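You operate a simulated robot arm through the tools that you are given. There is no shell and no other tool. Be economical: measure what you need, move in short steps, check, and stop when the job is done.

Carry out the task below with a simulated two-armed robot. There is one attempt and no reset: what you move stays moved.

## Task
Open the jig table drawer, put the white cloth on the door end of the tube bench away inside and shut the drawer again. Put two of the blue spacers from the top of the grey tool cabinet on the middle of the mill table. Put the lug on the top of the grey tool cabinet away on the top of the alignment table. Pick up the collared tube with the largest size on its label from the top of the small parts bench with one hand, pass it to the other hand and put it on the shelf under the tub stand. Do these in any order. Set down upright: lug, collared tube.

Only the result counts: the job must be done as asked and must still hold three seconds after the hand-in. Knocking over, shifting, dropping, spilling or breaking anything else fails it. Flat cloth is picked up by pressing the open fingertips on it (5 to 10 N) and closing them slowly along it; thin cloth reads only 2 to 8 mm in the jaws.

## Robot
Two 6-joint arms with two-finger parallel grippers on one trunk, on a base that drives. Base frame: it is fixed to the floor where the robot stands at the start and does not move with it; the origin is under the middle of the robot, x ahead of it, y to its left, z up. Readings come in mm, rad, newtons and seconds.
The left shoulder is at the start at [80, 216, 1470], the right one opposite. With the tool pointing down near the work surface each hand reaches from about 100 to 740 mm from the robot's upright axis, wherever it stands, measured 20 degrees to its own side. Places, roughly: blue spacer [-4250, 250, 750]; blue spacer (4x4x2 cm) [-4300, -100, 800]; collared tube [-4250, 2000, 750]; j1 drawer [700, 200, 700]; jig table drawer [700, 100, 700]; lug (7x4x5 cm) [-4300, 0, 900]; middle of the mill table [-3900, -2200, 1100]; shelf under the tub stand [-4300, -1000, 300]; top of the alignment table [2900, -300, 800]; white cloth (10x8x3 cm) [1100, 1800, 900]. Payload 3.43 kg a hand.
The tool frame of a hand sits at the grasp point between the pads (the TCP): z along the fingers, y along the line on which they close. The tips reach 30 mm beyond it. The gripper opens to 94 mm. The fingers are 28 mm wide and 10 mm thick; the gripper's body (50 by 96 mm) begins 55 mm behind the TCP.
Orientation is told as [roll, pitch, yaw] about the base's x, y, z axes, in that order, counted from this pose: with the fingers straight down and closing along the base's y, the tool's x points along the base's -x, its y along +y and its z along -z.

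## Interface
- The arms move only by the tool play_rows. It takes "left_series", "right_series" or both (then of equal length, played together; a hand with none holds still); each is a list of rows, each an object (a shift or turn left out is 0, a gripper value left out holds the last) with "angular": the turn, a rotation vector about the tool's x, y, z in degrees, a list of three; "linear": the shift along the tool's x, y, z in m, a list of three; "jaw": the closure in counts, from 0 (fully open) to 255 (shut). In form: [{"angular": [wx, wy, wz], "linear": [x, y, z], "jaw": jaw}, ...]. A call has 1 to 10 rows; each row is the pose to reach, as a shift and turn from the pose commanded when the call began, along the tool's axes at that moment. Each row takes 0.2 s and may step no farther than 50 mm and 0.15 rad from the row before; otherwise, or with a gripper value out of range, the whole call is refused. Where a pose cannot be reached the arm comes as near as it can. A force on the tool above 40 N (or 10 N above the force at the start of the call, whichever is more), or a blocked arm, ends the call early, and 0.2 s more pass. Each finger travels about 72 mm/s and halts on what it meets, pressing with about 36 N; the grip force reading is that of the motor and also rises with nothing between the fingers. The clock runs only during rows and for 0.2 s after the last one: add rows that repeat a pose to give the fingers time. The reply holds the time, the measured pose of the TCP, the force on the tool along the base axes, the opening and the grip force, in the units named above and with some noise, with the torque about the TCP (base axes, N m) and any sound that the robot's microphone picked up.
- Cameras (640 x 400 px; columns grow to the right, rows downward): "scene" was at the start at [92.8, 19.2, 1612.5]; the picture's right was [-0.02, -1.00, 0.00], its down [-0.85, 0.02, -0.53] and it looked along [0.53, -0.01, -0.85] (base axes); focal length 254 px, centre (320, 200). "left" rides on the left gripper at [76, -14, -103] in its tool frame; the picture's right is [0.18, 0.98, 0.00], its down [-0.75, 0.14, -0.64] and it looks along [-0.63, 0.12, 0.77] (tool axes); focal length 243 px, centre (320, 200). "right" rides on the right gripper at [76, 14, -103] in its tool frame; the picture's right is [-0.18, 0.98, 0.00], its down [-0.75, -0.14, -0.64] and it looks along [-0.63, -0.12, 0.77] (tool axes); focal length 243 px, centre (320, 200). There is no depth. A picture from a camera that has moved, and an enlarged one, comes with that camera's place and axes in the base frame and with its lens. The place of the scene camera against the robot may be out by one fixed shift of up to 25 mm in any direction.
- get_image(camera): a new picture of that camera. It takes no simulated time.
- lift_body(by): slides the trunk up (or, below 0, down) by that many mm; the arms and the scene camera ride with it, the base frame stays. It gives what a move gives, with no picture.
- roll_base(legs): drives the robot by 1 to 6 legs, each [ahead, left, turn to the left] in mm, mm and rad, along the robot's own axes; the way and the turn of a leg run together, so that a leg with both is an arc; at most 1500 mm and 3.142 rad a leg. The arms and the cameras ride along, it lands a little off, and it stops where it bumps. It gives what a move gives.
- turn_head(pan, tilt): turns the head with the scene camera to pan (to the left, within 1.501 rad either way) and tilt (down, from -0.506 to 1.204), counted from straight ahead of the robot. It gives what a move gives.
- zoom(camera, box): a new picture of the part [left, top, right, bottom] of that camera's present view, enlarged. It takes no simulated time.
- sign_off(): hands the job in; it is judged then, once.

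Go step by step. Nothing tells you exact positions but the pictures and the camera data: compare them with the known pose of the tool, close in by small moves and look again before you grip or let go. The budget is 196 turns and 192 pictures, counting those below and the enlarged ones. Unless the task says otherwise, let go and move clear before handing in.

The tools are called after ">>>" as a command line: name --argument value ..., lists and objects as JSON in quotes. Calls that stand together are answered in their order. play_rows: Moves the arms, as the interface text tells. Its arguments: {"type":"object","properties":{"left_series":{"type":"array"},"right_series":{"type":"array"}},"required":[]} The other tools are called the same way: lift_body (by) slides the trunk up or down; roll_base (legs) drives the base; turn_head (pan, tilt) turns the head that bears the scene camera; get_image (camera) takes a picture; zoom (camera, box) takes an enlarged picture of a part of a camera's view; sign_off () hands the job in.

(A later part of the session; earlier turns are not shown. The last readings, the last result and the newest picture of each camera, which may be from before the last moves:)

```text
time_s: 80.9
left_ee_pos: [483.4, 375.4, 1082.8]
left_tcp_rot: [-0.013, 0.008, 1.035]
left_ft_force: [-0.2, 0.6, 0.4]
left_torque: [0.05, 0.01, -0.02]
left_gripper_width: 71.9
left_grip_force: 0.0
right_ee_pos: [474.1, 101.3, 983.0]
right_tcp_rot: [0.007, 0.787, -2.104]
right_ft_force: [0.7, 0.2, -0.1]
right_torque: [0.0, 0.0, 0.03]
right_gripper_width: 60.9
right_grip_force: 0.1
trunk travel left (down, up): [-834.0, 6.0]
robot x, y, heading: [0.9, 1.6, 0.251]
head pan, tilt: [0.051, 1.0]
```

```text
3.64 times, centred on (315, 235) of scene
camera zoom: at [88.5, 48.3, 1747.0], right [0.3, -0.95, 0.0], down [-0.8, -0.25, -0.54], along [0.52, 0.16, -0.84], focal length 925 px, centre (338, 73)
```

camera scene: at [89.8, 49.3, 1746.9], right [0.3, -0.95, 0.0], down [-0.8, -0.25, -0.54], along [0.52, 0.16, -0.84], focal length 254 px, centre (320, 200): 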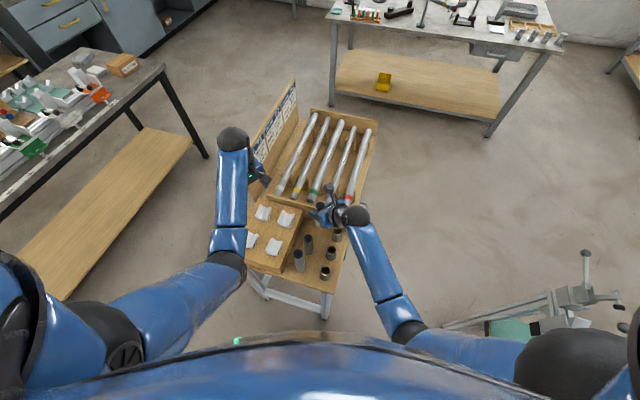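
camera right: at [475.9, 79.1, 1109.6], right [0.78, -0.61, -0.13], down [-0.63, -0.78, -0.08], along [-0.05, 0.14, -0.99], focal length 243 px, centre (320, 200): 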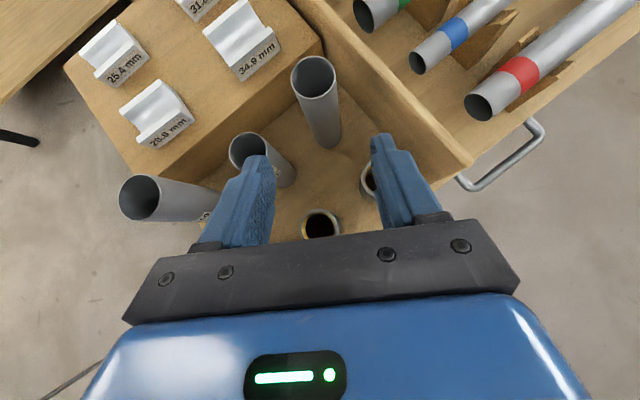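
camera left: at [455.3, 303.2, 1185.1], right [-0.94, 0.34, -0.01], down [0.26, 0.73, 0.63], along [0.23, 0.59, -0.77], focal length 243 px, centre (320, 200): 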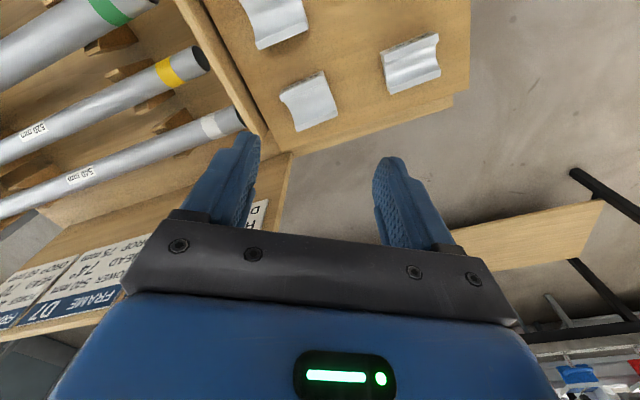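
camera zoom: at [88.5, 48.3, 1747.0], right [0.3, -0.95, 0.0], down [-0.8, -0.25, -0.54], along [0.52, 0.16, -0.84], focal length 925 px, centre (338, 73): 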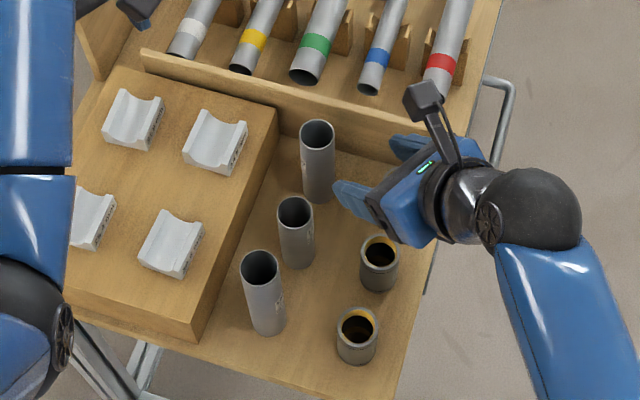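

The tube stands in its row again. Next: I'll fetch the cloth first (left or right hand), then handle the drawer from the far side. Back the base off from the table with hands high.

>>> roll_base --legs '[[-350, 0, 0]]'

>>> turn_head --pan 0.0 --tilt 0.7

>>> get_image --camera "scene"

```text
time_s: 83.2
left_ee_pos: [147.1, 288.0, 1079.4]
left_tcp_rot: [-0.013, 0.012, 1.03]
left_ft_force: [0.7, 1.5, -0.2]
left_torque: [0.03, -0.01, -0.01]
left_gripper_width: 71.8
left_grip_force: 0.0
right_ee_pos: [136.2, 15.4, 981.1]
right_tcp_rot: [0.004, 0.787, -2.106]
right_ft_force: [-0.1, -0.5, -0.3]
right_torque: [-0.02, 0.01, -0.01]
right_gripper_width: 60.9
right_grip_force: 0.0
trunk travel left (down, up): [-834.0, 6.0]
robot x, y, heading: [-339.8, -84.3, 0.256]
head pan, tilt: [0.051, 1.0]
```

```text
time_s: 84.0
left_ee_pos: [143.7, 286.4, 1082.9]
left_tcp_rot: [-0.016, 0.011, 1.031]
left_ft_force: [-1.0, -0.4, -0.1]
left_torque: [0.0, -0.03, -0.01]
left_gripper_width: 71.9
left_grip_force: 0.1
right_ee_pos: [134.3, 14.5, 982.4]
right_tcp_rot: [0.007, 0.788, -2.105]
right_ft_force: [0.6, 0.1, -0.4]
right_torque: [0.0, 0.03, -0.04]
right_gripper_width: 60.7
right_grip_force: 0.0
trunk travel left (down, up): [-834.0, 6.0]
robot x, y, heading: [-338.6, -89.0, 0.252]
head pan, tilt: [0.0, 0.7]
```

```text
140 pictures are left
camera scene: at [-234.8, -38.0, 1770.2], right [0.25, -0.97, 0.0], down [-0.62, -0.16, -0.76], along [0.74, 0.19, -0.64], focal length 254 px, centre (320, 200)
```

scene: 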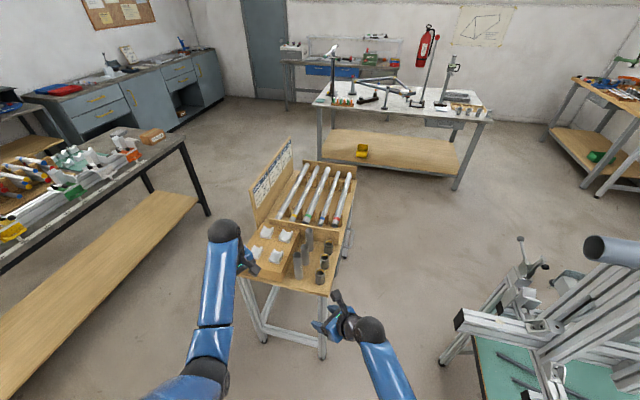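

Restore both hands to natural orientations in free air.

>>> play_rows --right_series '[{"angular": [0, 0, -8.5]}, {"angular": [0, 0, -17]}, {"angular": [0, 0, -25.5]}, {"angular": [0, 0, -34]}, {"angular": [0, 0, -42.5]}, {"angular": [0, 0, -51]}, {"angular": [0, 0, -59.5]}, {"angular": [0, 0, -68]}, {"angular": [0, 0, -76.5]}, {"angular": [0, 0, -85]}]' --left_series '[{"angular": [0, 0, 5]}, {"angular": [0, 0, 10]}, {"angular": [0, 0, 15]}, {"angular": [0, 0, 20]}, {"angular": [0, 0, 25]}, {"angular": [0, 0, 30]}, {"angular": [0, 0, 35]}, {"angular": [0, 0, 40]}, {"angular": [0, 0, 45]}, {"angular": [0, 0, 45]}]'

>>> play_rows --right_series '[{"angular": [0, 0, -8.5]}, {"angular": [0, 0, -17]}, {"angular": [0, 0, -25.5]}, {"angular": [0, 0, -34]}, {"angular": [0, 0, -42.5]}, {"angular": [0, 0, -51]}, {"angular": [0, 0, -59.5]}, {"angular": [0, 0, -68]}, {"angular": [0, 0, -76.5]}, {"angular": [0, 0, -85]}]'

```text
time_s: 86.2
left_ee_pos: [144.0, 287.2, 1082.5]
left_tcp_rot: [-0.017, -0.004, 0.247]
left_ft_force: [0.6, 0.1, 0.7]
left_torque: [-0.01, 0.0, 0.02]
left_gripper_width: 71.7
left_grip_force: 0.1
right_ee_pos: [134.1, 14.0, 982.4]
right_tcp_rot: [0.787, 0.055, -0.599]
right_ft_force: [0.0, -0.2, 0.2]
right_torque: [-0.01, 0.01, 0.01]
right_gripper_width: 60.7
right_grip_force: 0.0
trunk travel left (down, up): [-834.0, 6.0]
robot x, y, heading: [-342.7, -89.7, 0.247]
head pan, tilt: [0.0, 0.7]
```

```text
time_s: 88.4
left_ee_pos: [144.9, 287.0, 1081.8]
left_tcp_rot: [-0.018, -0.003, 0.248]
left_ft_force: [-0.1, -0.1, 0.1]
left_torque: [-0.01, -0.01, -0.01]
left_gripper_width: 71.9
left_grip_force: 0.1
right_ee_pos: [133.3, 14.8, 982.0]
right_tcp_rot: [0.164, -0.774, 0.796]
right_ft_force: [0.5, 0.9, 0.3]
right_torque: [-0.02, 0.01, -0.02]
right_gripper_width: 61.0
right_grip_force: 0.0
trunk travel left (down, up): [-834.0, 6.0]
robot x, y, heading: [-342.2, -88.3, 0.254]
head pan, tilt: [0.0, 0.7]
```

>>> play_rows --right_series '[{"angular": [0, 0, -5]}, {"angular": [0, 0, -10]}]'

>>> play_rows --right_series '[{"linear": [0.0445, 0, -0.003], "angular": [0, 8, 0]}, {"linear": [0.088, 0, -0.0124], "angular": [0, 16, 0]}, {"linear": [0.13, 0, -0.0277], "angular": [0, 24, 0]}, {"linear": [0.1696, 0, -0.0486], "angular": [0, 32, 0]}, {"linear": [0.2057, 0, -0.0749], "angular": [0, 40, 0]}, {"linear": [0.2263, 0, -0.0937], "angular": [0, 45, 0]}]'

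>>> play_rows --right_series '[{"angular": [0, 0, 8]}, {"angular": [0, 0, 16]}, {"angular": [0, 0, 24]}, {"angular": [0, 0, 32]}, {"angular": [0, 0, 40]}, {"angular": [0, 0, 45]}]'

```text
time_s: 89.0
left_ee_pos: [144.6, 286.4, 1081.4]
left_tcp_rot: [-0.016, -0.003, 0.248]
left_ft_force: [-1.2, -0.1, 0.5]
left_torque: [0.02, 0.02, -0.02]
left_gripper_width: 71.7
left_grip_force: 0.0
right_ee_pos: [134.9, 14.6, 981.0]
right_tcp_rot: [-0.008, -0.789, 1.039]
right_ft_force: [0.1, 0.6, 0.8]
right_torque: [-0.04, 0.03, -0.04]
right_gripper_width: 60.8
right_grip_force: 0.0
trunk travel left (down, up): [-834.0, 6.0]
robot x, y, heading: [-335.6, -90.2, 0.248]
head pan, tilt: [0.0, 0.7]
```

```text
time_s: 90.4
left_ee_pos: [143.6, 287.0, 1082.7]
left_tcp_rot: [-0.016, -0.004, 0.246]
left_ft_force: [0.9, -0.4, 0.4]
left_torque: [-0.01, -0.02, -0.01]
left_gripper_width: 71.9
left_grip_force: 0.0
right_ee_pos: [18.8, -179.7, 887.6]
right_tcp_rot: [-0.004, -0.002, 1.032]
right_ft_force: [-0.7, 0.0, -0.1]
right_torque: [-0.02, 0.02, 0.02]
right_gripper_width: 60.9
right_grip_force: 0.0
trunk travel left (down, up): [-834.0, 6.0]
robot x, y, heading: [-341.0, -88.6, 0.252]
head pan, tilt: [0.0, 0.7]
```

```text
time_s: 91.8
left_ee_pos: [145.1, 287.3, 1081.1]
left_tcp_rot: [-0.017, -0.003, 0.247]
left_ft_force: [0.2, 0.9, 1.3]
left_torque: [-0.02, 0.01, -0.02]
left_gripper_width: 71.9
left_grip_force: 0.1
right_ee_pos: [18.5, -178.9, 886.7]
right_tcp_rot: [0.0, -0.007, 0.243]
right_ft_force: [0.1, -0.6, -0.5]
right_torque: [0.03, 0.01, 0.02]
right_gripper_width: 60.7
right_grip_force: 0.1
trunk travel left (down, up): [-834.0, 6.0]
robot x, y, heading: [-339.6, -86.5, 0.25]
head pan, tilt: [0.0, 0.7]
```

Tuck the left arm, then drive around to the door end of the tube bench.

>>> play_rows --left_series '[{"linear": [0.03, 0, 0.025]}, {"linear": [0.06, 0, 0.05]}, {"linear": [0.09, 0, 0.075]}, {"linear": [0.12, 0, 0.1]}, {"linear": [0.15, 0, 0.12]}, {"linear": [0.18, 0, 0.13]}]'

>>> roll_base --legs '[[0, 0, -0.25], [0, 970, 0]]'

>>> get_image --camera "scene"

```text
time_s: 93.2
left_ee_pos: [-30.0, 239.9, 952.7]
left_tcp_rot: [-0.017, -0.005, 0.245]
left_ft_force: [0.5, -0.4, 0.8]
left_torque: [-0.04, -0.03, -0.02]
left_gripper_width: 72.0
left_grip_force: 0.1
right_ee_pos: [17.8, -180.4, 888.0]
right_tcp_rot: [0.0, -0.008, 0.246]
right_ft_force: [0.2, 0.1, 0.9]
right_torque: [0.01, 0.0, -0.02]
right_gripper_width: 61.0
right_grip_force: 0.0
trunk travel left (down, up): [-834.0, 6.0]
robot x, y, heading: [-339.1, -89.2, 0.248]
head pan, tilt: [0.0, 0.7]
```

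```text
time_s: 99.1
left_ee_pos: [39.6, 1119.5, 951.8]
left_tcp_rot: [-0.016, -0.004, -0.003]
left_ft_force: [-0.4, -0.3, -0.2]
left_torque: [-0.01, 0.02, -0.01]
left_gripper_width: 71.8
left_grip_force: 0.1
right_ee_pos: [-16.6, 700.9, 887.7]
right_tcp_rot: [0.001, -0.005, -0.001]
right_ft_force: [0.0, 0.1, 0.2]
right_torque: [-0.01, 0.01, 0.01]
right_gripper_width: 60.7
right_grip_force: 0.1
trunk travel left (down, up): [-834.0, 6.0]
robot x, y, heading: [-344.9, 876.8, 0.008]
head pan, tilt: [0.0, 0.7]
```

```text
139 pictures are left
camera scene: at [-233.6, 897.5, 1770.3], right [0.0, -1.0, 0.0], down [-0.64, 0.0, -0.76], along [0.76, 0.0, -0.64], focal length 254 px, centre (320, 200)
```

scene: 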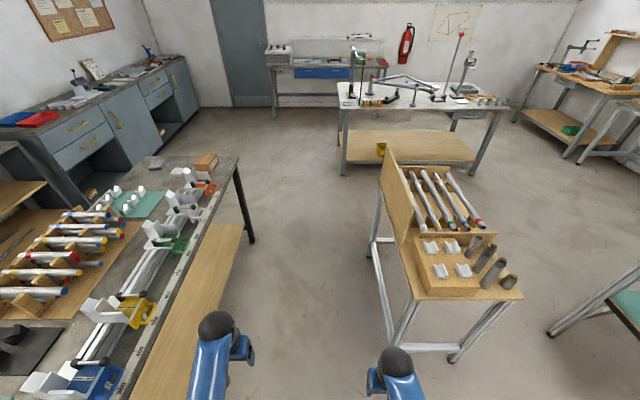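

The way is clear. Drive ahead past the bench end, strafe left, and turn to face the bench's door end.

>>> roll_base --legs '[[1100, 0, 0], [1050, 0, 0], [0, 800, 0], [0, 0, 3.13]]'

>>> get_image --camera "scene"

```text
time_s: 120.9
left_ee_pos: [1429.7, 1443.8, 951.0]
left_tcp_rot: [-0.016, -0.002, 3.108]
left_ft_force: [0.5, -0.4, 0.5]
left_torque: [-0.01, -0.05, -0.02]
left_gripper_width: 71.9
left_grip_force: 0.2
right_ee_pos: [1499.8, 1860.6, 888.1]
right_tcp_rot: [-0.001, -0.004, 3.108]
right_ft_force: [0.2, 1.3, -0.1]
right_torque: [0.0, 0.0, -0.01]
right_gripper_width: 60.8
right_grip_force: 0.1
trunk travel left (down, up): [-834.0, 6.0]
robot x, y, heading: [1820.9, 1669.6, 3.112]
head pan, tilt: [0.0, 0.7]
```

```text
138 pictures are left
camera scene: at [1696.6, 1697.9, 1770.3], right [0.03, 1.0, 0.0], down [0.64, -0.02, -0.76], along [-0.76, 0.02, -0.64], focal length 254 px, centre (320, 200)
```

scene: 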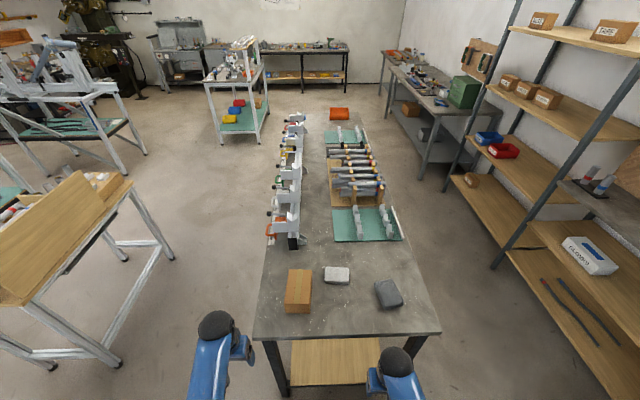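

The white cloth lies at ≈(1120,1800) between a box and a grey block. Raise both hands and drive closer.

>>> play_rows --right_series '[{"linear": [0, 0, -0.04]}, {"linear": [0, 0, -0.08]}, {"linear": [0, 0, -0.12]}, {"linear": [0, 0, -0.14]}]' --left_series '[{"linear": [0, 0, -0.02]}, {"linear": [0, 0, -0.04]}, {"linear": [0, 0, -0.06]}, {"linear": [0, 0, -0.06]}]'

>>> roll_base --legs '[[130, 0, 0.03]]'

>>> turn_head --pan -0.1 --tilt 0.95

>>> get_image --camera "scene"

>>> get_image --camera "right"

```text
time_s: 121.9
left_ee_pos: [1428.9, 1444.6, 1010.9]
left_tcp_rot: [-0.016, -0.004, 3.108]
left_ft_force: [0.2, -1.0, -0.4]
left_torque: [0.01, -0.02, -0.02]
left_gripper_width: 71.8
left_grip_force: 0.1
right_ee_pos: [1500.8, 1860.8, 1026.9]
right_tcp_rot: [-0.002, -0.005, 3.108]
right_ft_force: [-0.1, 0.1, -0.6]
right_torque: [0.01, 0.02, 0.02]
right_gripper_width: 60.9
right_grip_force: 0.0
trunk travel left (down, up): [-834.0, 6.0]
robot x, y, heading: [1818.6, 1675.6, 3.116]
head pan, tilt: [0.0, 0.7]
```

```text
time_s: 123.2
left_ee_pos: [1310.5, 1432.8, 1012.0]
left_tcp_rot: [-0.018, -0.008, 3.138]
left_ft_force: [0.9, -0.6, 0.4]
left_torque: [0.02, 0.02, -0.05]
left_gripper_width: 72.0
left_grip_force: 0.1
right_ee_pos: [1369.3, 1854.2, 1028.9]
right_tcp_rot: [0.001, -0.009, 3.137]
right_ft_force: [0.0, -0.1, 0.1]
right_torque: [0.0, 0.01, 0.03]
right_gripper_width: 60.9
right_grip_force: 0.0
trunk travel left (down, up): [-834.0, 6.0]
robot x, y, heading: [1684.1, 1676.5, -3.137]
head pan, tilt: [0.0, 0.7]
```

```text
time_s: 124.0
left_ee_pos: [1307.3, 1433.9, 1010.5]
left_tcp_rot: [-0.018, -0.003, 3.138]
left_ft_force: [0.1, -0.2, -0.2]
left_torque: [0.0, 0.01, 0.03]
left_gripper_width: 72.0
left_grip_force: 0.0
right_ee_pos: [1366.4, 1854.0, 1027.7]
right_tcp_rot: [0.002, -0.006, 3.138]
right_ft_force: [0.2, 1.0, 0.8]
right_torque: [-0.02, 0.0, 0.0]
right_gripper_width: 61.0
right_grip_force: 0.0
trunk travel left (down, up): [-834.0, 6.0]
robot x, y, heading: [1686.7, 1676.9, -3.143]
head pan, tilt: [-0.099, 0.949]
```

```text
137 pictures are left
camera scene: at [1579.8, 1703.6, 1750.5], right [0.1, 1.0, 0.0], down [0.81, -0.08, -0.58], along [-0.58, 0.06, -0.81], focal length 254 px, centre (320, 200)
```

scene: 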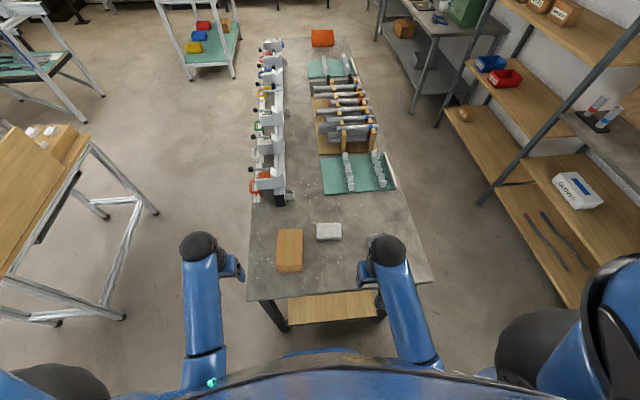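

```text
136 pictures are left
camera right: at [1443.3, 1839.2, 1130.0], right [-0.19, -0.98, 0.0], down [-0.75, 0.14, 0.65], along [-0.63, 0.12, -0.76], focal length 243 px, centre (320, 200)
```

right: 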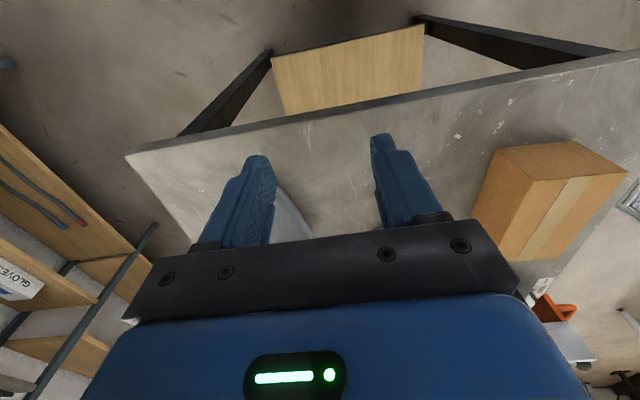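

Cloth ≈(1123,1801). Move the right hand over it at height and look with its camera.

>>> play_rows --right_series '[{"linear": [-0.04, 0.01, 0]}, {"linear": [-0.08, 0.02, 0]}, {"linear": [-0.12, 0.03, 0]}, {"linear": [-0.16, 0.04, 0]}, {"linear": [-0.2, 0.054, 0]}, {"linear": [-0.2, 0.054, 0.03], "jaw": 0}, {"linear": [-0.2, 0.054, 0.03]}]'

>>> get_image --camera "right"

```text
time_s: 125.6
left_ee_pos: [1308.2, 1433.4, 1010.7]
left_tcp_rot: [-0.016, -0.004, 3.139]
left_ft_force: [0.7, 0.3, 0.4]
left_torque: [-0.02, 0.02, 0.0]
left_gripper_width: 72.0
left_grip_force: 0.1
right_ee_pos: [1166.2, 1800.5, 999.4]
right_tcp_rot: [0.0, -0.005, 3.139]
right_ft_force: [0.1, -0.1, 0.2]
right_torque: [-0.03, 0.0, 0.0]
right_gripper_width: 93.8
right_grip_force: 0.1
trunk travel left (down, up): [-834.0, 6.0]
robot x, y, heading: [1690.3, 1675.4, -3.141]
head pan, tilt: [-0.099, 0.949]
```

```text
135 pictures are left
camera right: at [1244.2, 1786.6, 1101.1], right [-0.19, -0.98, 0.0], down [-0.75, 0.14, 0.65], along [-0.64, 0.12, -0.76], focal length 243 px, centre (320, 200)
```

right: 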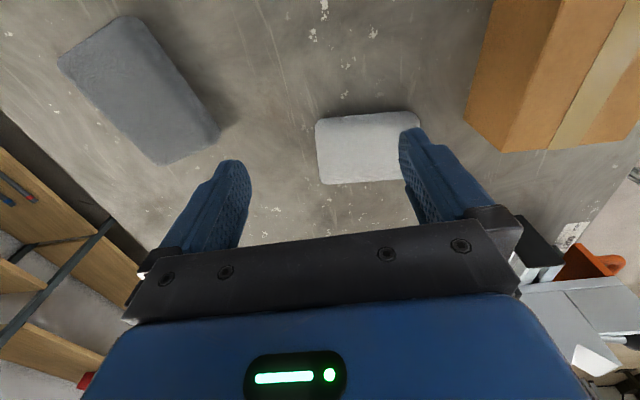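

The hand camera puts the cloth at ≈(1124,1763). Move over it and come down close.

>>> play_rows --right_series '[{"linear": [-0.021, 0.02, 0], "jaw": 30}, {"linear": [-0.042, 0.0375, 0]}, {"linear": [-0.042, 0.0375, 0.02]}, {"linear": [-0.042, 0.0375, 0.045]}, {"linear": [-0.042, 0.0375, 0.045]}]'

>>> get_image --camera "right"

```text
time_s: 126.8
left_ee_pos: [1307.2, 1433.2, 1010.5]
left_tcp_rot: [-0.018, -0.003, 3.137]
left_ft_force: [-0.8, -0.7, 0.4]
left_torque: [0.02, -0.01, 0.01]
left_gripper_width: 72.2
left_grip_force: 0.1
right_ee_pos: [1122.7, 1762.3, 952.2]
right_tcp_rot: [0.0, -0.006, 3.137]
right_ft_force: [0.6, -0.6, -0.2]
right_torque: [-0.01, 0.01, 0.01]
right_gripper_width: 82.9
right_grip_force: 0.1
trunk travel left (down, up): [-834.0, 6.0]
robot x, y, heading: [1690.7, 1674.4, -3.139]
head pan, tilt: [-0.099, 0.949]
```

```text
134 pictures are left
camera right: at [1201.0, 1748.2, 1055.0], right [-0.19, -0.98, 0.0], down [-0.75, 0.14, 0.65], along [-0.63, 0.12, -0.76], focal length 243 px, centre (320, 200)
```

right: 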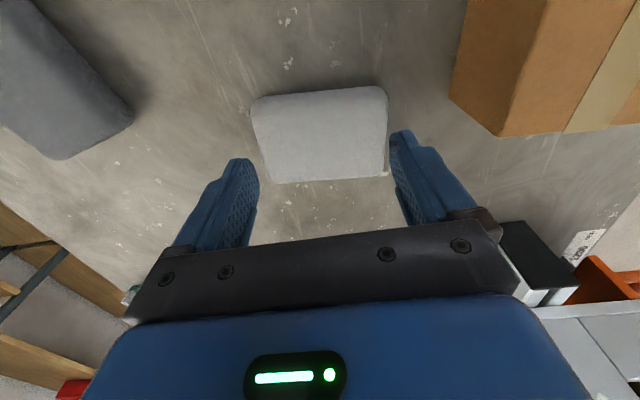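

Cloth top ≈ z 897. Descend slowly onto it.

>>> play_rows --right_series '[{"linear": [0.004, 0, 0.01]}, {"linear": [0.004, 0, 0.018]}, {"linear": [0.004, 0, 0.022]}]'

```text
time_s: 127.6
left_ee_pos: [1307.5, 1434.7, 1010.4]
left_tcp_rot: [-0.019, -0.005, 3.138]
left_ft_force: [0.5, 0.3, -0.4]
left_torque: [0.0, 0.03, 0.02]
left_gripper_width: 71.9
left_grip_force: 0.0
right_ee_pos: [1126.9, 1762.8, 932.4]
right_tcp_rot: [-0.002, -0.007, 3.138]
right_ft_force: [-0.1, -0.4, 0.6]
right_torque: [0.03, 0.0, -0.02]
right_gripper_width: 82.9
right_grip_force: 0.1
trunk travel left (down, up): [-834.0, 6.0]
robot x, y, heading: [1687.8, 1674.8, -3.142]
head pan, tilt: [-0.099, 0.949]
```

>>> play_rows --right_series '[{"linear": [0, 0, 0.003]}, {"linear": [0, 0, 0.006]}]'

```text
time_s: 128.2
left_ee_pos: [1308.3, 1434.5, 1011.1]
left_tcp_rot: [-0.017, -0.005, 3.137]
left_ft_force: [-0.2, -0.4, -0.1]
left_torque: [0.01, 0.01, 0.03]
left_gripper_width: 71.8
left_grip_force: 0.0
right_ee_pos: [1125.8, 1762.8, 925.7]
right_tcp_rot: [-0.001, -0.007, 3.137]
right_ft_force: [-0.5, -0.3, -0.7]
right_torque: [0.01, -0.01, 0.0]
right_gripper_width: 83.0
right_grip_force: 0.0
trunk travel left (down, up): [-834.0, 6.0]
robot x, y, heading: [1691.1, 1673.8, -3.141]
head pan, tilt: [-0.099, 0.949]
```

>>> play_rows --right_series '[{"linear": [0, 0, 0.003]}, {"linear": [0, 0, 0.006]}]'

>>> get_image --camera "right"

```text
time_s: 128.8
left_ee_pos: [1307.1, 1433.5, 1011.0]
left_tcp_rot: [-0.018, -0.003, 3.137]
left_ft_force: [0.3, 0.0, -0.3]
left_torque: [0.01, 0.0, -0.01]
left_gripper_width: 72.0
left_grip_force: 0.0
right_ee_pos: [1127.3, 1763.5, 919.6]
right_tcp_rot: [-0.003, -0.005, 3.138]
right_ft_force: [0.5, 0.1, -0.8]
right_torque: [0.03, 0.05, 0.01]
right_gripper_width: 83.0
right_grip_force: 0.0
trunk travel left (down, up): [-834.0, 6.0]
robot x, y, heading: [1688.8, 1673.8, -3.138]
head pan, tilt: [-0.099, 0.949]
```

```text
133 pictures are left
camera right: at [1204.1, 1748.7, 1022.2], right [-0.19, -0.98, 0.0], down [-0.75, 0.14, 0.65], along [-0.63, 0.12, -0.76], focal length 243 px, centre (320, 200)
```

right: 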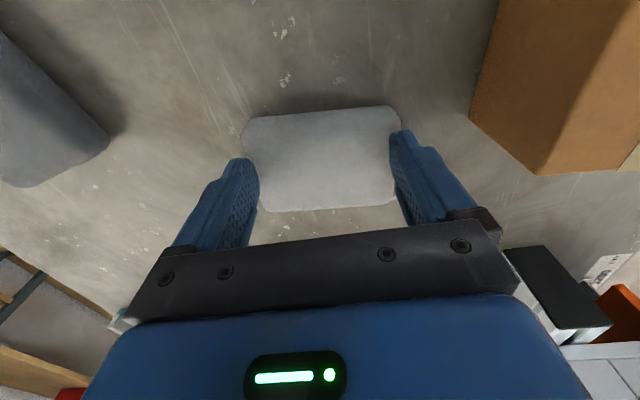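

The tips straddle just about at the cloth's edges. I'll narrow the opening to ~60 mm above it, then press down.

>>> play_rows --right_series '[{"linear": [0, 0, -0.02]}, {"linear": [0, 0, -0.02], "jaw": 92}, {"linear": [0, 0, -0.02]}, {"linear": [0, 0, -0.005]}, {"linear": [0, 0, 0.001]}]'

```text
time_s: 130.0
left_ee_pos: [1307.1, 1434.2, 1009.9]
left_tcp_rot: [-0.018, -0.002, 3.138]
left_ft_force: [-0.1, 0.2, 0.4]
left_torque: [-0.01, -0.03, 0.03]
left_gripper_width: 71.9
left_grip_force: 0.0
right_ee_pos: [1127.3, 1762.4, 918.5]
right_tcp_rot: [0.0, -0.006, 3.137]
right_ft_force: [0.2, 0.2, 0.1]
right_torque: [0.0, 0.02, 0.01]
right_gripper_width: 60.1
right_grip_force: 0.1
trunk travel left (down, up): [-834.0, 6.0]
robot x, y, heading: [1691.0, 1676.0, -3.137]
head pan, tilt: [-0.099, 0.949]
```

>>> play_rows --right_series '[{"linear": [0, 0, 0.003]}, {"linear": [0, 0, 0.006]}]'

```text
time_s: 130.6
left_ee_pos: [1311.5, 1433.2, 1012.8]
left_tcp_rot: [-0.019, -0.007, 3.137]
left_ft_force: [-0.1, 0.2, 0.1]
left_torque: [0.01, 0.02, -0.01]
left_gripper_width: 71.8
left_grip_force: 0.1
right_ee_pos: [1127.2, 1762.2, 917.5]
right_tcp_rot: [0.0, -0.014, 3.137]
right_ft_force: [1.5, 3.6, 30.6]
right_torque: [0.17, -0.29, -0.02]
right_gripper_width: 60.0
right_grip_force: 0.0
trunk travel left (down, up): [-834.0, 6.0]
robot x, y, heading: [1686.1, 1676.9, -3.143]
head pan, tilt: [-0.099, 0.949]
```

Contact at tip height ≈888 (31 N). Ease to about 8 N and close slowly.

>>> play_rows --right_series '[{"linear": [0, 0, -0.0042]}, {"linear": [0, 0, -0.0042], "jaw": 110}, {"linear": [0, 0, -0.0042], "jaw": 128}, {"linear": [0, 0, -0.0042], "jaw": 146}, {"linear": [0, 0, -0.0042], "jaw": 164}, {"linear": [0, 0, -0.0042], "jaw": 182}, {"linear": [0, 0, -0.0042], "jaw": 200}, {"linear": [0, 0, -0.0042], "jaw": 220}, {"linear": [0, 0, -0.0042], "jaw": 240}, {"linear": [0, 0, -0.0042], "jaw": 255}]'

>>> get_image --camera "right"

```text
time_s: 132.8
left_ee_pos: [1308.6, 1434.1, 1010.5]
left_tcp_rot: [-0.018, -0.005, 3.139]
left_ft_force: [-0.9, -0.2, 0.9]
left_torque: [-0.01, 0.03, 0.02]
left_gripper_width: 71.9
left_grip_force: 0.0
right_ee_pos: [1127.5, 1761.8, 916.7]
right_tcp_rot: [-0.004, -0.007, 3.138]
right_ft_force: [1.5, -4.0, 14.4]
right_torque: [-0.12, -0.11, 0.02]
right_gripper_width: 0.3
right_grip_force: 33.4
trunk travel left (down, up): [-834.0, 6.0]
robot x, y, heading: [1691.2, 1675.4, -3.146]
head pan, tilt: [-0.099, 0.949]
```

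```text
132 pictures are left
camera right: at [1205.7, 1747.8, 1020.3], right [-0.19, -0.98, 0.0], down [-0.75, 0.14, 0.65], along [-0.64, 0.12, -0.76], focal length 243 px, centre (320, 200)
```

right: 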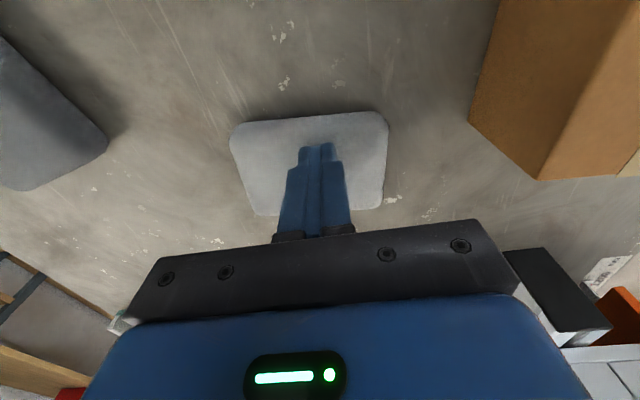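

It slipped out (0.3 mm). Retry with a bit less force and slower closing from a smaller opening.

>>> play_rows --right_series '[{"linear": [0, 0, -0.012]}, {"linear": [0, 0, -0.012], "jaw": 125}, {"linear": [0, 0, -0.012]}, {"linear": [0, 0, -0.012]}, {"linear": [0, 0, -0.004]}, {"linear": [0, 0, -0.001]}, {"linear": [0, 0, -0.001]}]'

```text
time_s: 134.4
left_ee_pos: [1306.5, 1432.1, 1010.4]
left_tcp_rot: [-0.018, -0.002, 3.138]
left_ft_force: [0.0, 0.5, -0.8]
left_torque: [-0.02, -0.02, 0.0]
left_gripper_width: 71.9
left_grip_force: 0.1
right_ee_pos: [1126.9, 1763.2, 918.6]
right_tcp_rot: [-0.002, -0.005, 3.139]
right_ft_force: [0.8, 0.0, 3.9]
right_torque: [0.0, -0.06, -0.01]
right_gripper_width: 47.8
right_grip_force: 0.1
trunk travel left (down, up): [-834.0, 6.0]
robot x, y, heading: [1691.1, 1674.0, -3.14]
head pan, tilt: [-0.099, 0.949]
```

>>> play_rows --right_series '[{"linear": [0, 0, 0.0006]}, {"linear": [0, 0, 0.0006], "jaw": 134}, {"linear": [0, 0, 0.0006], "jaw": 143}, {"linear": [0, 0, 0.0006], "jaw": 152}, {"linear": [0, 0, 0.0006], "jaw": 161}, {"linear": [0, 0, 0.0006], "jaw": 170}, {"linear": [0, 0, 0.0006], "jaw": 179}, {"linear": [0, 0, 0.0006], "jaw": 188}, {"linear": [0, 0, 0.0006], "jaw": 197}]'

>>> get_image --camera "right"

```text
time_s: 136.4
left_ee_pos: [1308.6, 1432.4, 1010.3]
left_tcp_rot: [-0.017, -0.002, 3.137]
left_ft_force: [0.0, 0.8, 0.2]
left_torque: [0.02, 0.03, 0.05]
left_gripper_width: 72.1
left_grip_force: 0.0
right_ee_pos: [1127.6, 1761.9, 918.3]
right_tcp_rot: [-0.001, -0.008, 3.138]
right_ft_force: [-0.6, -3.5, 12.6]
right_torque: [-0.12, -0.04, 0.03]
right_gripper_width: 26.5
right_grip_force: 4.7
trunk travel left (down, up): [-834.0, 6.0]
robot x, y, heading: [1689.5, 1676.5, -3.141]
head pan, tilt: [-0.099, 0.949]
```

```text
131 pictures are left
camera right: at [1205.1, 1747.8, 1020.3], right [-0.19, -0.98, 0.0], down [-0.75, 0.14, 0.65], along [-0.64, 0.12, -0.76], focal length 243 px, centre (320, 200)
```

right: 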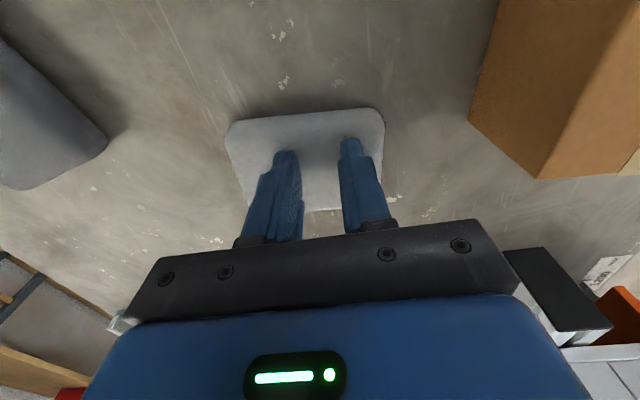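

>>> play_rows --right_series '[{"linear": [0, 0, -0.0006], "jaw": 203}, {"linear": [0, 0, -0.0006], "jaw": 209}, {"linear": [0, 0, -0.0006], "jaw": 215}, {"linear": [0, 0, -0.0006], "jaw": 221}, {"linear": [0, 0, -0.0006], "jaw": 227}, {"linear": [0, 0, -0.0006], "jaw": 233}, {"linear": [0, 0, -0.0006], "jaw": 239}, {"linear": [0, 0, -0.0006], "jaw": 245}, {"linear": [0, 0, -0.0006], "jaw": 250}, {"linear": [0, 0, -0.0006], "jaw": 255}]'

```text
time_s: 138.6
left_ee_pos: [1307.1, 1432.8, 1011.0]
left_tcp_rot: [-0.017, -0.005, 3.139]
left_ft_force: [0.5, -0.3, 0.5]
left_torque: [0.03, -0.01, -0.03]
left_gripper_width: 72.0
left_grip_force: 0.1
right_ee_pos: [1128.3, 1763.7, 918.4]
right_tcp_rot: [-0.001, -0.004, 3.138]
right_ft_force: [-0.2, -1.1, 6.6]
right_torque: [-0.07, -0.04, 0.01]
right_gripper_width: 0.1
right_grip_force: 33.3
trunk travel left (down, up): [-834.0, 6.0]
robot x, y, heading: [1684.9, 1675.5, -3.141]
head pan, tilt: [-0.099, 0.949]
```

Slipped again. Let me rise a little and inspect the cloth closely.

>>> play_rows --right_series '[{"linear": [0, 0, -0.03]}, {"linear": [0.03, 0, -0.06], "jaw": 0}, {"linear": [0.06, 0, -0.06]}, {"linear": [0.06, 0, -0.06]}]'

>>> zoom --camera "right" --box '[220, 20, 440, 200]'

>>> zoom --camera "scene" --box '[260, 200, 400, 290]'

```text
time_s: 139.6
left_ee_pos: [1306.8, 1433.8, 1010.3]
left_tcp_rot: [-0.017, -0.001, 3.138]
left_ft_force: [0.6, 0.0, 0.0]
left_torque: [-0.06, -0.01, -0.01]
left_gripper_width: 72.0
left_grip_force: 0.1
right_ee_pos: [1187.0, 1763.0, 976.1]
right_tcp_rot: [-0.001, -0.002, 3.139]
right_ft_force: [-1.1, -0.1, 0.2]
right_torque: [0.02, -0.01, 0.01]
right_gripper_width: 93.6
right_grip_force: 0.1
trunk travel left (down, up): [-834.0, 6.0]
robot x, y, heading: [1689.8, 1674.8, -3.142]
head pan, tilt: [-0.099, 0.949]
```

```text
2.22 times, centred on (330, 110) of right
camera zoom: at [1263.4, 1748.3, 1078.7], right [-0.19, -0.98, 0.0], down [-0.75, 0.14, 0.65], along [-0.63, 0.12, -0.76], focal length 539 px, centre (298, 400)
```

zoom: 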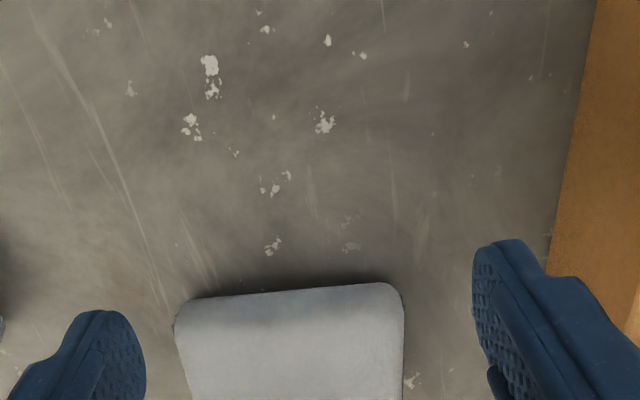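

```text
4.44 times, centred on (330, 245) of scene
camera zoom: at [1578.5, 1703.4, 1750.4], right [0.1, 1.0, 0.0], down [0.81, -0.08, -0.58], along [-0.58, 0.06, -0.81], focal length 1131 px, centre (276, 0)
```

zoom: 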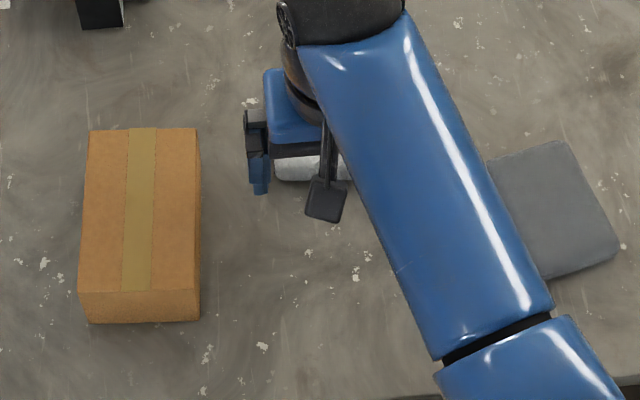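

The cloth is a thick-looking pad ~93×75 mm. I'll turn the gripper 90° so the open jaws (94) straddle its short side.

>>> play_rows --right_series '[{"linear": [-0.02, -0.002, 0], "angular": [0, 0, -8.5]}, {"linear": [-0.04, -0.005, 0], "angular": [0, 0, -17]}, {"linear": [-0.061, -0.008, 0], "angular": [0, 0, -25.5]}, {"linear": [-0.061, -0.008, 0], "angular": [0, 0, -34]}, {"linear": [-0.061, -0.008, 0], "angular": [0, 0, -42.5]}, {"linear": [-0.061, -0.008, 0], "angular": [0, 0, -51]}, {"linear": [-0.061, -0.008, 0], "angular": [0, 0, -59.5]}, {"linear": [-0.061, -0.008, 0], "angular": [0, 0, -68]}, {"linear": [-0.061, -0.008, 0], "angular": [0, 0, -76.5]}, {"linear": [-0.061, -0.008, 0.01], "angular": [0, 0, -85]}]'

>>> get_image --camera "right"

```text
time_s: 141.8
left_ee_pos: [1307.6, 1433.1, 1010.1]
left_tcp_rot: [-0.018, -0.004, 3.138]
left_ft_force: [0.3, -0.2, 0.2]
left_torque: [-0.01, 0.03, 0.05]
left_gripper_width: 72.1
left_grip_force: 0.1
right_ee_pos: [1125.7, 1769.3, 965.1]
right_tcp_rot: [-0.003, 0.0, -1.659]
right_ft_force: [0.5, 0.1, 0.8]
right_torque: [0.01, -0.01, 0.02]
right_gripper_width: 94.0
right_grip_force: 0.0
trunk travel left (down, up): [-834.0, 6.0]
robot x, y, heading: [1689.8, 1676.2, -3.14]
head pan, tilt: [-0.099, 0.949]
```

```text
128 pictures are left
camera right: at [1147.7, 1845.7, 1070.4], right [0.96, -0.27, -0.01], down [-0.2, -0.74, 0.64], along [-0.18, -0.62, -0.77], focal length 243 px, centre (320, 200)
```

right: 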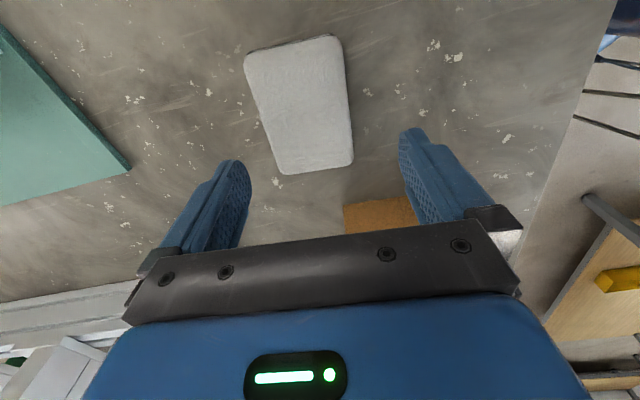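

Cloth centre ≈(1115,1780), ~65–70 mm wide across the jaws. Centre on it and descend around it.

>>> play_rows --right_series '[{"linear": [0.01, -0.0116, 0]}, {"linear": [0.01, -0.0116, 0.02]}, {"linear": [0.01, -0.0116, 0.04]}, {"linear": [0.01, -0.0116, 0.048]}]'

>>> play_rows --right_series '[{"linear": [0, 0, 0.003]}, {"linear": [0, 0, 0.005]}]'

>>> get_image --camera "right"

```text
time_s: 142.8
left_ee_pos: [1307.0, 1433.8, 1011.2]
left_tcp_rot: [-0.018, -0.004, 3.139]
left_ft_force: [0.3, 0.0, -0.1]
left_torque: [-0.01, -0.02, -0.05]
left_gripper_width: 71.9
left_grip_force: 0.1
right_ee_pos: [1114.6, 1781.6, 919.7]
right_tcp_rot: [-0.005, -0.001, -1.662]
right_ft_force: [1.0, 0.2, 1.3]
right_torque: [-0.01, 0.04, 0.01]
right_gripper_width: 94.2
right_grip_force: 0.1
trunk travel left (down, up): [-834.0, 6.0]
robot x, y, heading: [1693.1, 1676.6, -3.139]
head pan, tilt: [-0.099, 0.949]
```

```text
time_s: 143.4
left_ee_pos: [1307.4, 1433.1, 1009.3]
left_tcp_rot: [-0.017, -0.002, 3.139]
left_ft_force: [-0.3, -0.1, 0.3]
left_torque: [0.01, -0.03, 0.03]
left_gripper_width: 71.7
left_grip_force: 0.0
right_ee_pos: [1114.9, 1781.2, 914.7]
right_tcp_rot: [-0.004, -0.001, -1.663]
right_ft_force: [-0.2, 0.1, -0.9]
right_torque: [0.01, -0.01, -0.02]
right_gripper_width: 94.2
right_grip_force: 0.0
trunk travel left (down, up): [-834.0, 6.0]
robot x, y, heading: [1689.2, 1678.4, -3.144]
head pan, tilt: [-0.099, 0.949]
```

```text
127 pictures are left
camera right: at [1137.1, 1856.5, 1017.9], right [0.96, -0.27, -0.01], down [-0.21, -0.74, 0.64], along [-0.18, -0.62, -0.77], focal length 243 px, centre (320, 200)
```

right: 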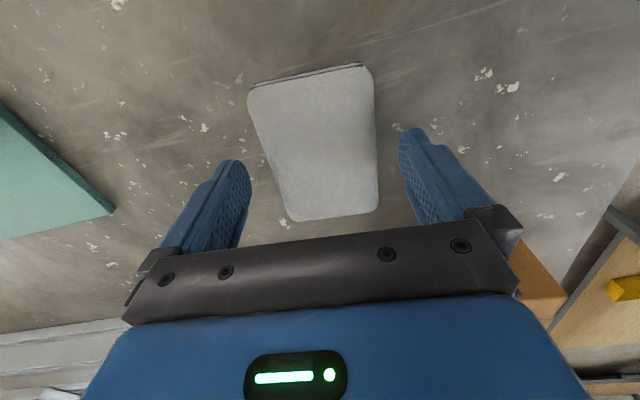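

>>> play_rows --right_series '[{"linear": [0.01, 0.001, 0]}, {"linear": [0.01, 0.001, 0.003]}, {"linear": [0.01, 0.001, 0.006]}]'

```text
time_s: 144.2
left_ee_pos: [1307.9, 1432.9, 1011.1]
left_tcp_rot: [-0.018, -0.005, 3.137]
left_ft_force: [1.4, 1.0, -0.3]
left_torque: [0.0, 0.02, 0.02]
left_gripper_width: 72.0
left_grip_force: 0.1
right_ee_pos: [1115.9, 1791.0, 908.2]
right_tcp_rot: [-0.005, 0.0, -1.663]
right_ft_force: [1.3, -0.6, 0.4]
right_torque: [0.01, -0.01, 0.0]
right_gripper_width: 93.8
right_grip_force: 0.0
trunk travel left (down, up): [-834.0, 6.0]
robot x, y, heading: [1692.0, 1676.0, -3.141]
head pan, tilt: [-0.099, 0.949]
```

>>> play_rows --right_series '[{"linear": [0, 0, 0.003]}, {"linear": [0, 0, 0.006]}]'

```text
time_s: 144.8
left_ee_pos: [1306.1, 1434.1, 1011.1]
left_tcp_rot: [-0.018, -0.004, 3.136]
left_ft_force: [0.2, 0.1, 0.0]
left_torque: [0.03, 0.0, -0.02]
left_gripper_width: 71.9
left_grip_force: 0.1
right_ee_pos: [1117.5, 1791.2, 901.8]
right_tcp_rot: [-0.005, 0.001, -1.662]
right_ft_force: [-0.8, -0.2, 0.2]
right_torque: [0.02, 0.05, -0.05]
right_gripper_width: 94.2
right_grip_force: 0.0
trunk travel left (down, up): [-834.0, 6.0]
robot x, y, heading: [1687.3, 1676.2, -3.143]
head pan, tilt: [-0.099, 0.949]
```

The pad is at least 16 mm thick, so a side grip works. Close slowly.

>>> play_rows --right_series '[{"jaw": 30}, {"jaw": 60}, {"jaw": 90}, {"jaw": 120}, {"jaw": 150}, {"jaw": 180}, {"jaw": 210}, {"jaw": 240}, {"jaw": 255}, {}]'

>>> get_image --camera "right"

```text
time_s: 147.0
left_ee_pos: [1306.8, 1433.9, 1010.7]
left_tcp_rot: [-0.017, -0.003, 3.14]
left_ft_force: [-1.3, 0.9, 0.9]
left_torque: [0.03, 0.01, 0.01]
left_gripper_width: 71.8
left_grip_force: 0.0
right_ee_pos: [1116.7, 1791.7, 902.5]
right_tcp_rot: [-0.005, -0.001, -1.663]
right_ft_force: [-0.1, -0.2, 0.6]
right_torque: [-0.02, -0.05, 0.03]
right_gripper_width: 68.8
right_grip_force: 36.6
trunk travel left (down, up): [-834.0, 6.0]
robot x, y, heading: [1689.0, 1672.2, -3.143]
head pan, tilt: [-0.099, 0.949]
```

```text
126 pictures are left
camera right: at [1139.2, 1866.4, 1005.7], right [0.96, -0.27, -0.01], down [-0.21, -0.74, 0.64], along [-0.18, -0.62, -0.77], focal length 243 px, centre (320, 200)
```

right: 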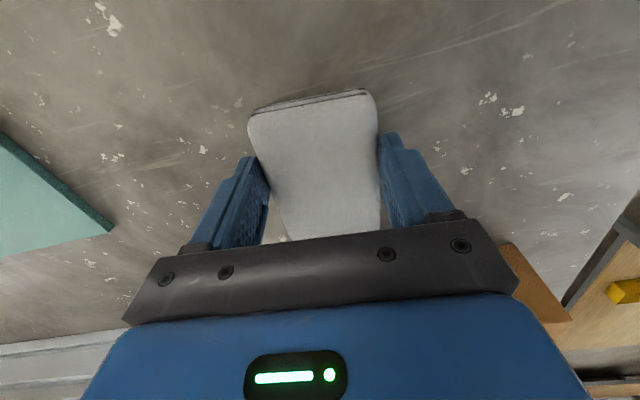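

Gripped as a pad at 69 mm, 36 N. Lift it.

>>> play_rows --right_series '[{"linear": [0, 0, -0.02]}, {"linear": [0, 0, -0.05]}, {"linear": [0, 0, -0.09]}, {"linear": [0, 0, -0.12]}, {"linear": [0, 0, -0.12]}]'

>>> get_image --camera "right"

```text
time_s: 148.2
left_ee_pos: [1305.7, 1434.2, 1010.5]
left_tcp_rot: [-0.019, -0.004, 3.138]
left_ft_force: [-0.4, -0.5, 0.0]
left_torque: [-0.01, 0.01, 0.01]
left_gripper_width: 72.0
left_grip_force: 0.1
right_ee_pos: [1117.5, 1790.6, 1022.8]
right_tcp_rot: [-0.006, -0.001, -1.661]
right_ft_force: [-0.3, -1.1, -1.4]
right_torque: [0.02, 0.01, -0.06]
right_gripper_width: 68.5
right_grip_force: 36.2
trunk travel left (down, up): [-834.0, 6.0]
robot x, y, heading: [1688.2, 1675.2, -3.141]
head pan, tilt: [-0.099, 0.949]
```

```text
125 pictures are left
camera right: at [1139.8, 1865.9, 1126.0], right [0.96, -0.27, 0.0], down [-0.21, -0.74, 0.64], along [-0.18, -0.62, -0.77], focal length 243 px, centre (320, 200)
```

right: 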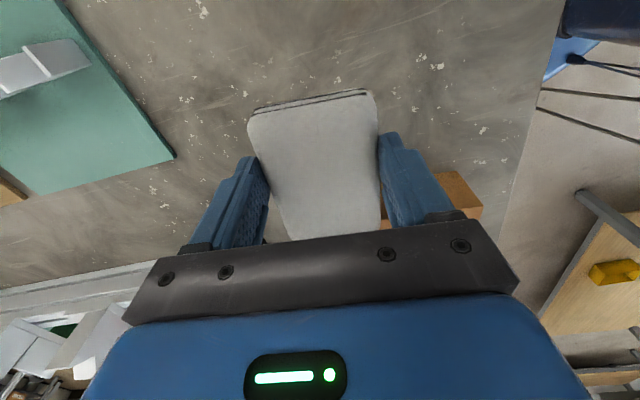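

Cloth is up. Retract it toward the robot and drive over to the far side of the jig table.

>>> play_rows --right_series '[{"linear": [0, 0.045, 0]}, {"linear": [0, 0.09, 0]}, {"linear": [0, 0.135, 0]}, {"linear": [0, 0.17, 0]}, {"linear": [0, 0.17, 0]}]'

>>> roll_base --legs '[[-60, 0, 0], [0, 1400, 0], [0, 405, 0]]'

>>> turn_head --pan 0.0 --tilt 0.75

>>> get_image --camera "scene"

```text
time_s: 149.4
left_ee_pos: [1308.1, 1432.7, 1010.8]
left_tcp_rot: [-0.016, -0.003, 3.139]
left_ft_force: [-0.1, -0.1, 0.3]
left_torque: [0.02, 0.0, 0.01]
left_gripper_width: 71.9
left_grip_force: 0.2
right_ee_pos: [1288.7, 1776.7, 1021.9]
right_tcp_rot: [-0.006, 0.0, -1.662]
right_ft_force: [-0.1, 0.2, -1.0]
right_torque: [0.0, -0.02, 0.01]
right_gripper_width: 68.7
right_grip_force: 36.0
trunk travel left (down, up): [-834.0, 6.0]
robot x, y, heading: [1689.4, 1672.0, -3.138]
head pan, tilt: [-0.099, 0.949]
```

```text
time_s: 159.0
left_ee_pos: [1372.3, -356.2, 1011.2]
left_tcp_rot: [-0.016, -0.003, 3.141]
left_ft_force: [-0.1, -0.3, -0.2]
left_torque: [-0.02, -0.02, 0.03]
left_gripper_width: 71.9
left_grip_force: 0.1
right_ee_pos: [1351.3, -13.5, 1021.6]
right_tcp_rot: [-0.006, -0.004, -1.658]
right_ft_force: [0.0, -0.6, -0.4]
right_torque: [0.0, -0.01, -0.01]
right_gripper_width: 68.9
right_grip_force: 35.3
trunk travel left (down, up): [-834.0, 6.0]
robot x, y, heading: [1747.8, -113.8, -3.138]
head pan, tilt: [-0.099, 0.949]
```

```text
time_s: 159.7
left_ee_pos: [1371.8, -357.2, 1011.1]
left_tcp_rot: [-0.017, -0.003, 3.142]
left_ft_force: [0.8, -1.3, -0.5]
left_torque: [0.0, 0.01, 0.04]
left_gripper_width: 72.0
left_grip_force: 0.0
right_ee_pos: [1352.0, -15.8, 1021.0]
right_tcp_rot: [-0.006, -0.002, -1.66]
right_ft_force: [0.6, 0.1, -0.8]
right_torque: [0.02, 0.0, 0.0]
right_gripper_width: 68.8
right_grip_force: 35.8
trunk travel left (down, up): [-834.0, 6.0]
robot x, y, heading: [1751.4, -112.1, -3.141]
head pan, tilt: [0.0, 0.75]
```

```text
124 pictures are left
camera scene: at [1633.1, -93.9, 1766.0], right [0.0, 1.0, 0.0], down [0.68, 0.0, -0.73], along [-0.73, 0.0, -0.68], focal length 254 px, centre (320, 200)
```

scene: 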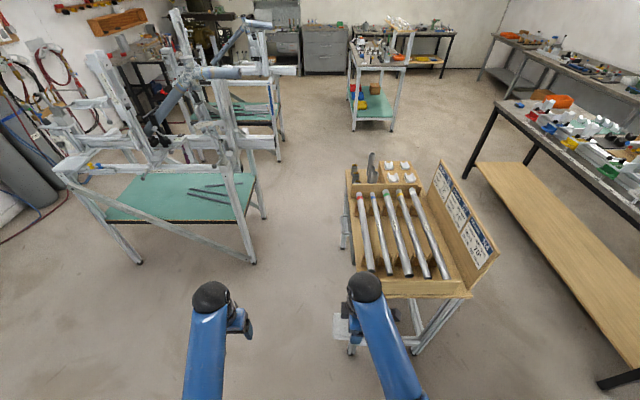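

The space beside the drawer is free (fixture ends at x≈480). I'll park at about (800,-560) facing +y, straight at the drawer.

>>> roll_base --legs '[[0, 460, 0], [0, 0, -1.571], [0, 940, 0]]'

>>> turn_head --pan 0.1 --tilt 0.95

>>> get_image --camera "scene"

```text
time_s: 170.6
left_ee_pos: [587.7, -205.0, 1010.9]
left_tcp_rot: [-0.019, -0.003, 1.58]
left_ft_force: [0.4, 0.0, 0.2]
left_torque: [0.01, -0.04, 0.01]
left_gripper_width: 71.7
left_grip_force: 0.0
right_ee_pos: [929.5, -181.6, 1022.2]
right_tcp_rot: [-0.005, 0.0, 3.065]
right_ft_force: [0.0, -0.1, -0.3]
right_torque: [0.02, -0.04, 0.0]
right_gripper_width: 68.9
right_grip_force: 36.0
trunk travel left (down, up): [-834.0, 6.0]
robot x, y, heading: [835.1, -580.7, 1.589]
head pan, tilt: [0.0, 0.75]
stopped in leg 3: the robot was blocked; the commanded pose is now the measured one
```

```text
time_s: 171.4
left_ee_pos: [588.2, -204.5, 1010.5]
left_tcp_rot: [-0.018, -0.003, 1.582]
left_ft_force: [0.7, 0.4, 0.6]
left_torque: [0.02, 0.01, -0.01]
left_gripper_width: 71.9
left_grip_force: 0.2
right_ee_pos: [930.8, -181.2, 1020.5]
right_tcp_rot: [-0.005, 0.002, 3.065]
right_ft_force: [-0.9, 0.4, -0.2]
right_torque: [-0.02, -0.01, 0.03]
right_gripper_width: 68.5
right_grip_force: 35.9
trunk travel left (down, up): [-834.0, 6.0]
robot x, y, heading: [834.3, -581.5, 1.584]
head pan, tilt: [0.099, 0.949]
```

```text
123 pictures are left
camera scene: at [818.9, -460.5, 1750.5], right [0.99, 0.11, 0.0], down [0.09, -0.81, -0.58], along [-0.07, 0.58, -0.81], focal length 254 px, centre (320, 200)
```

scene: 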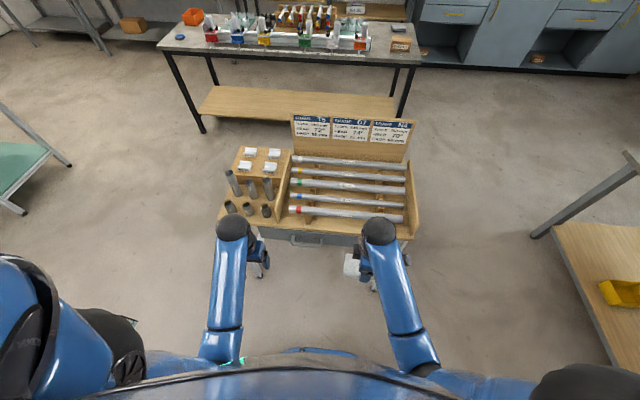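

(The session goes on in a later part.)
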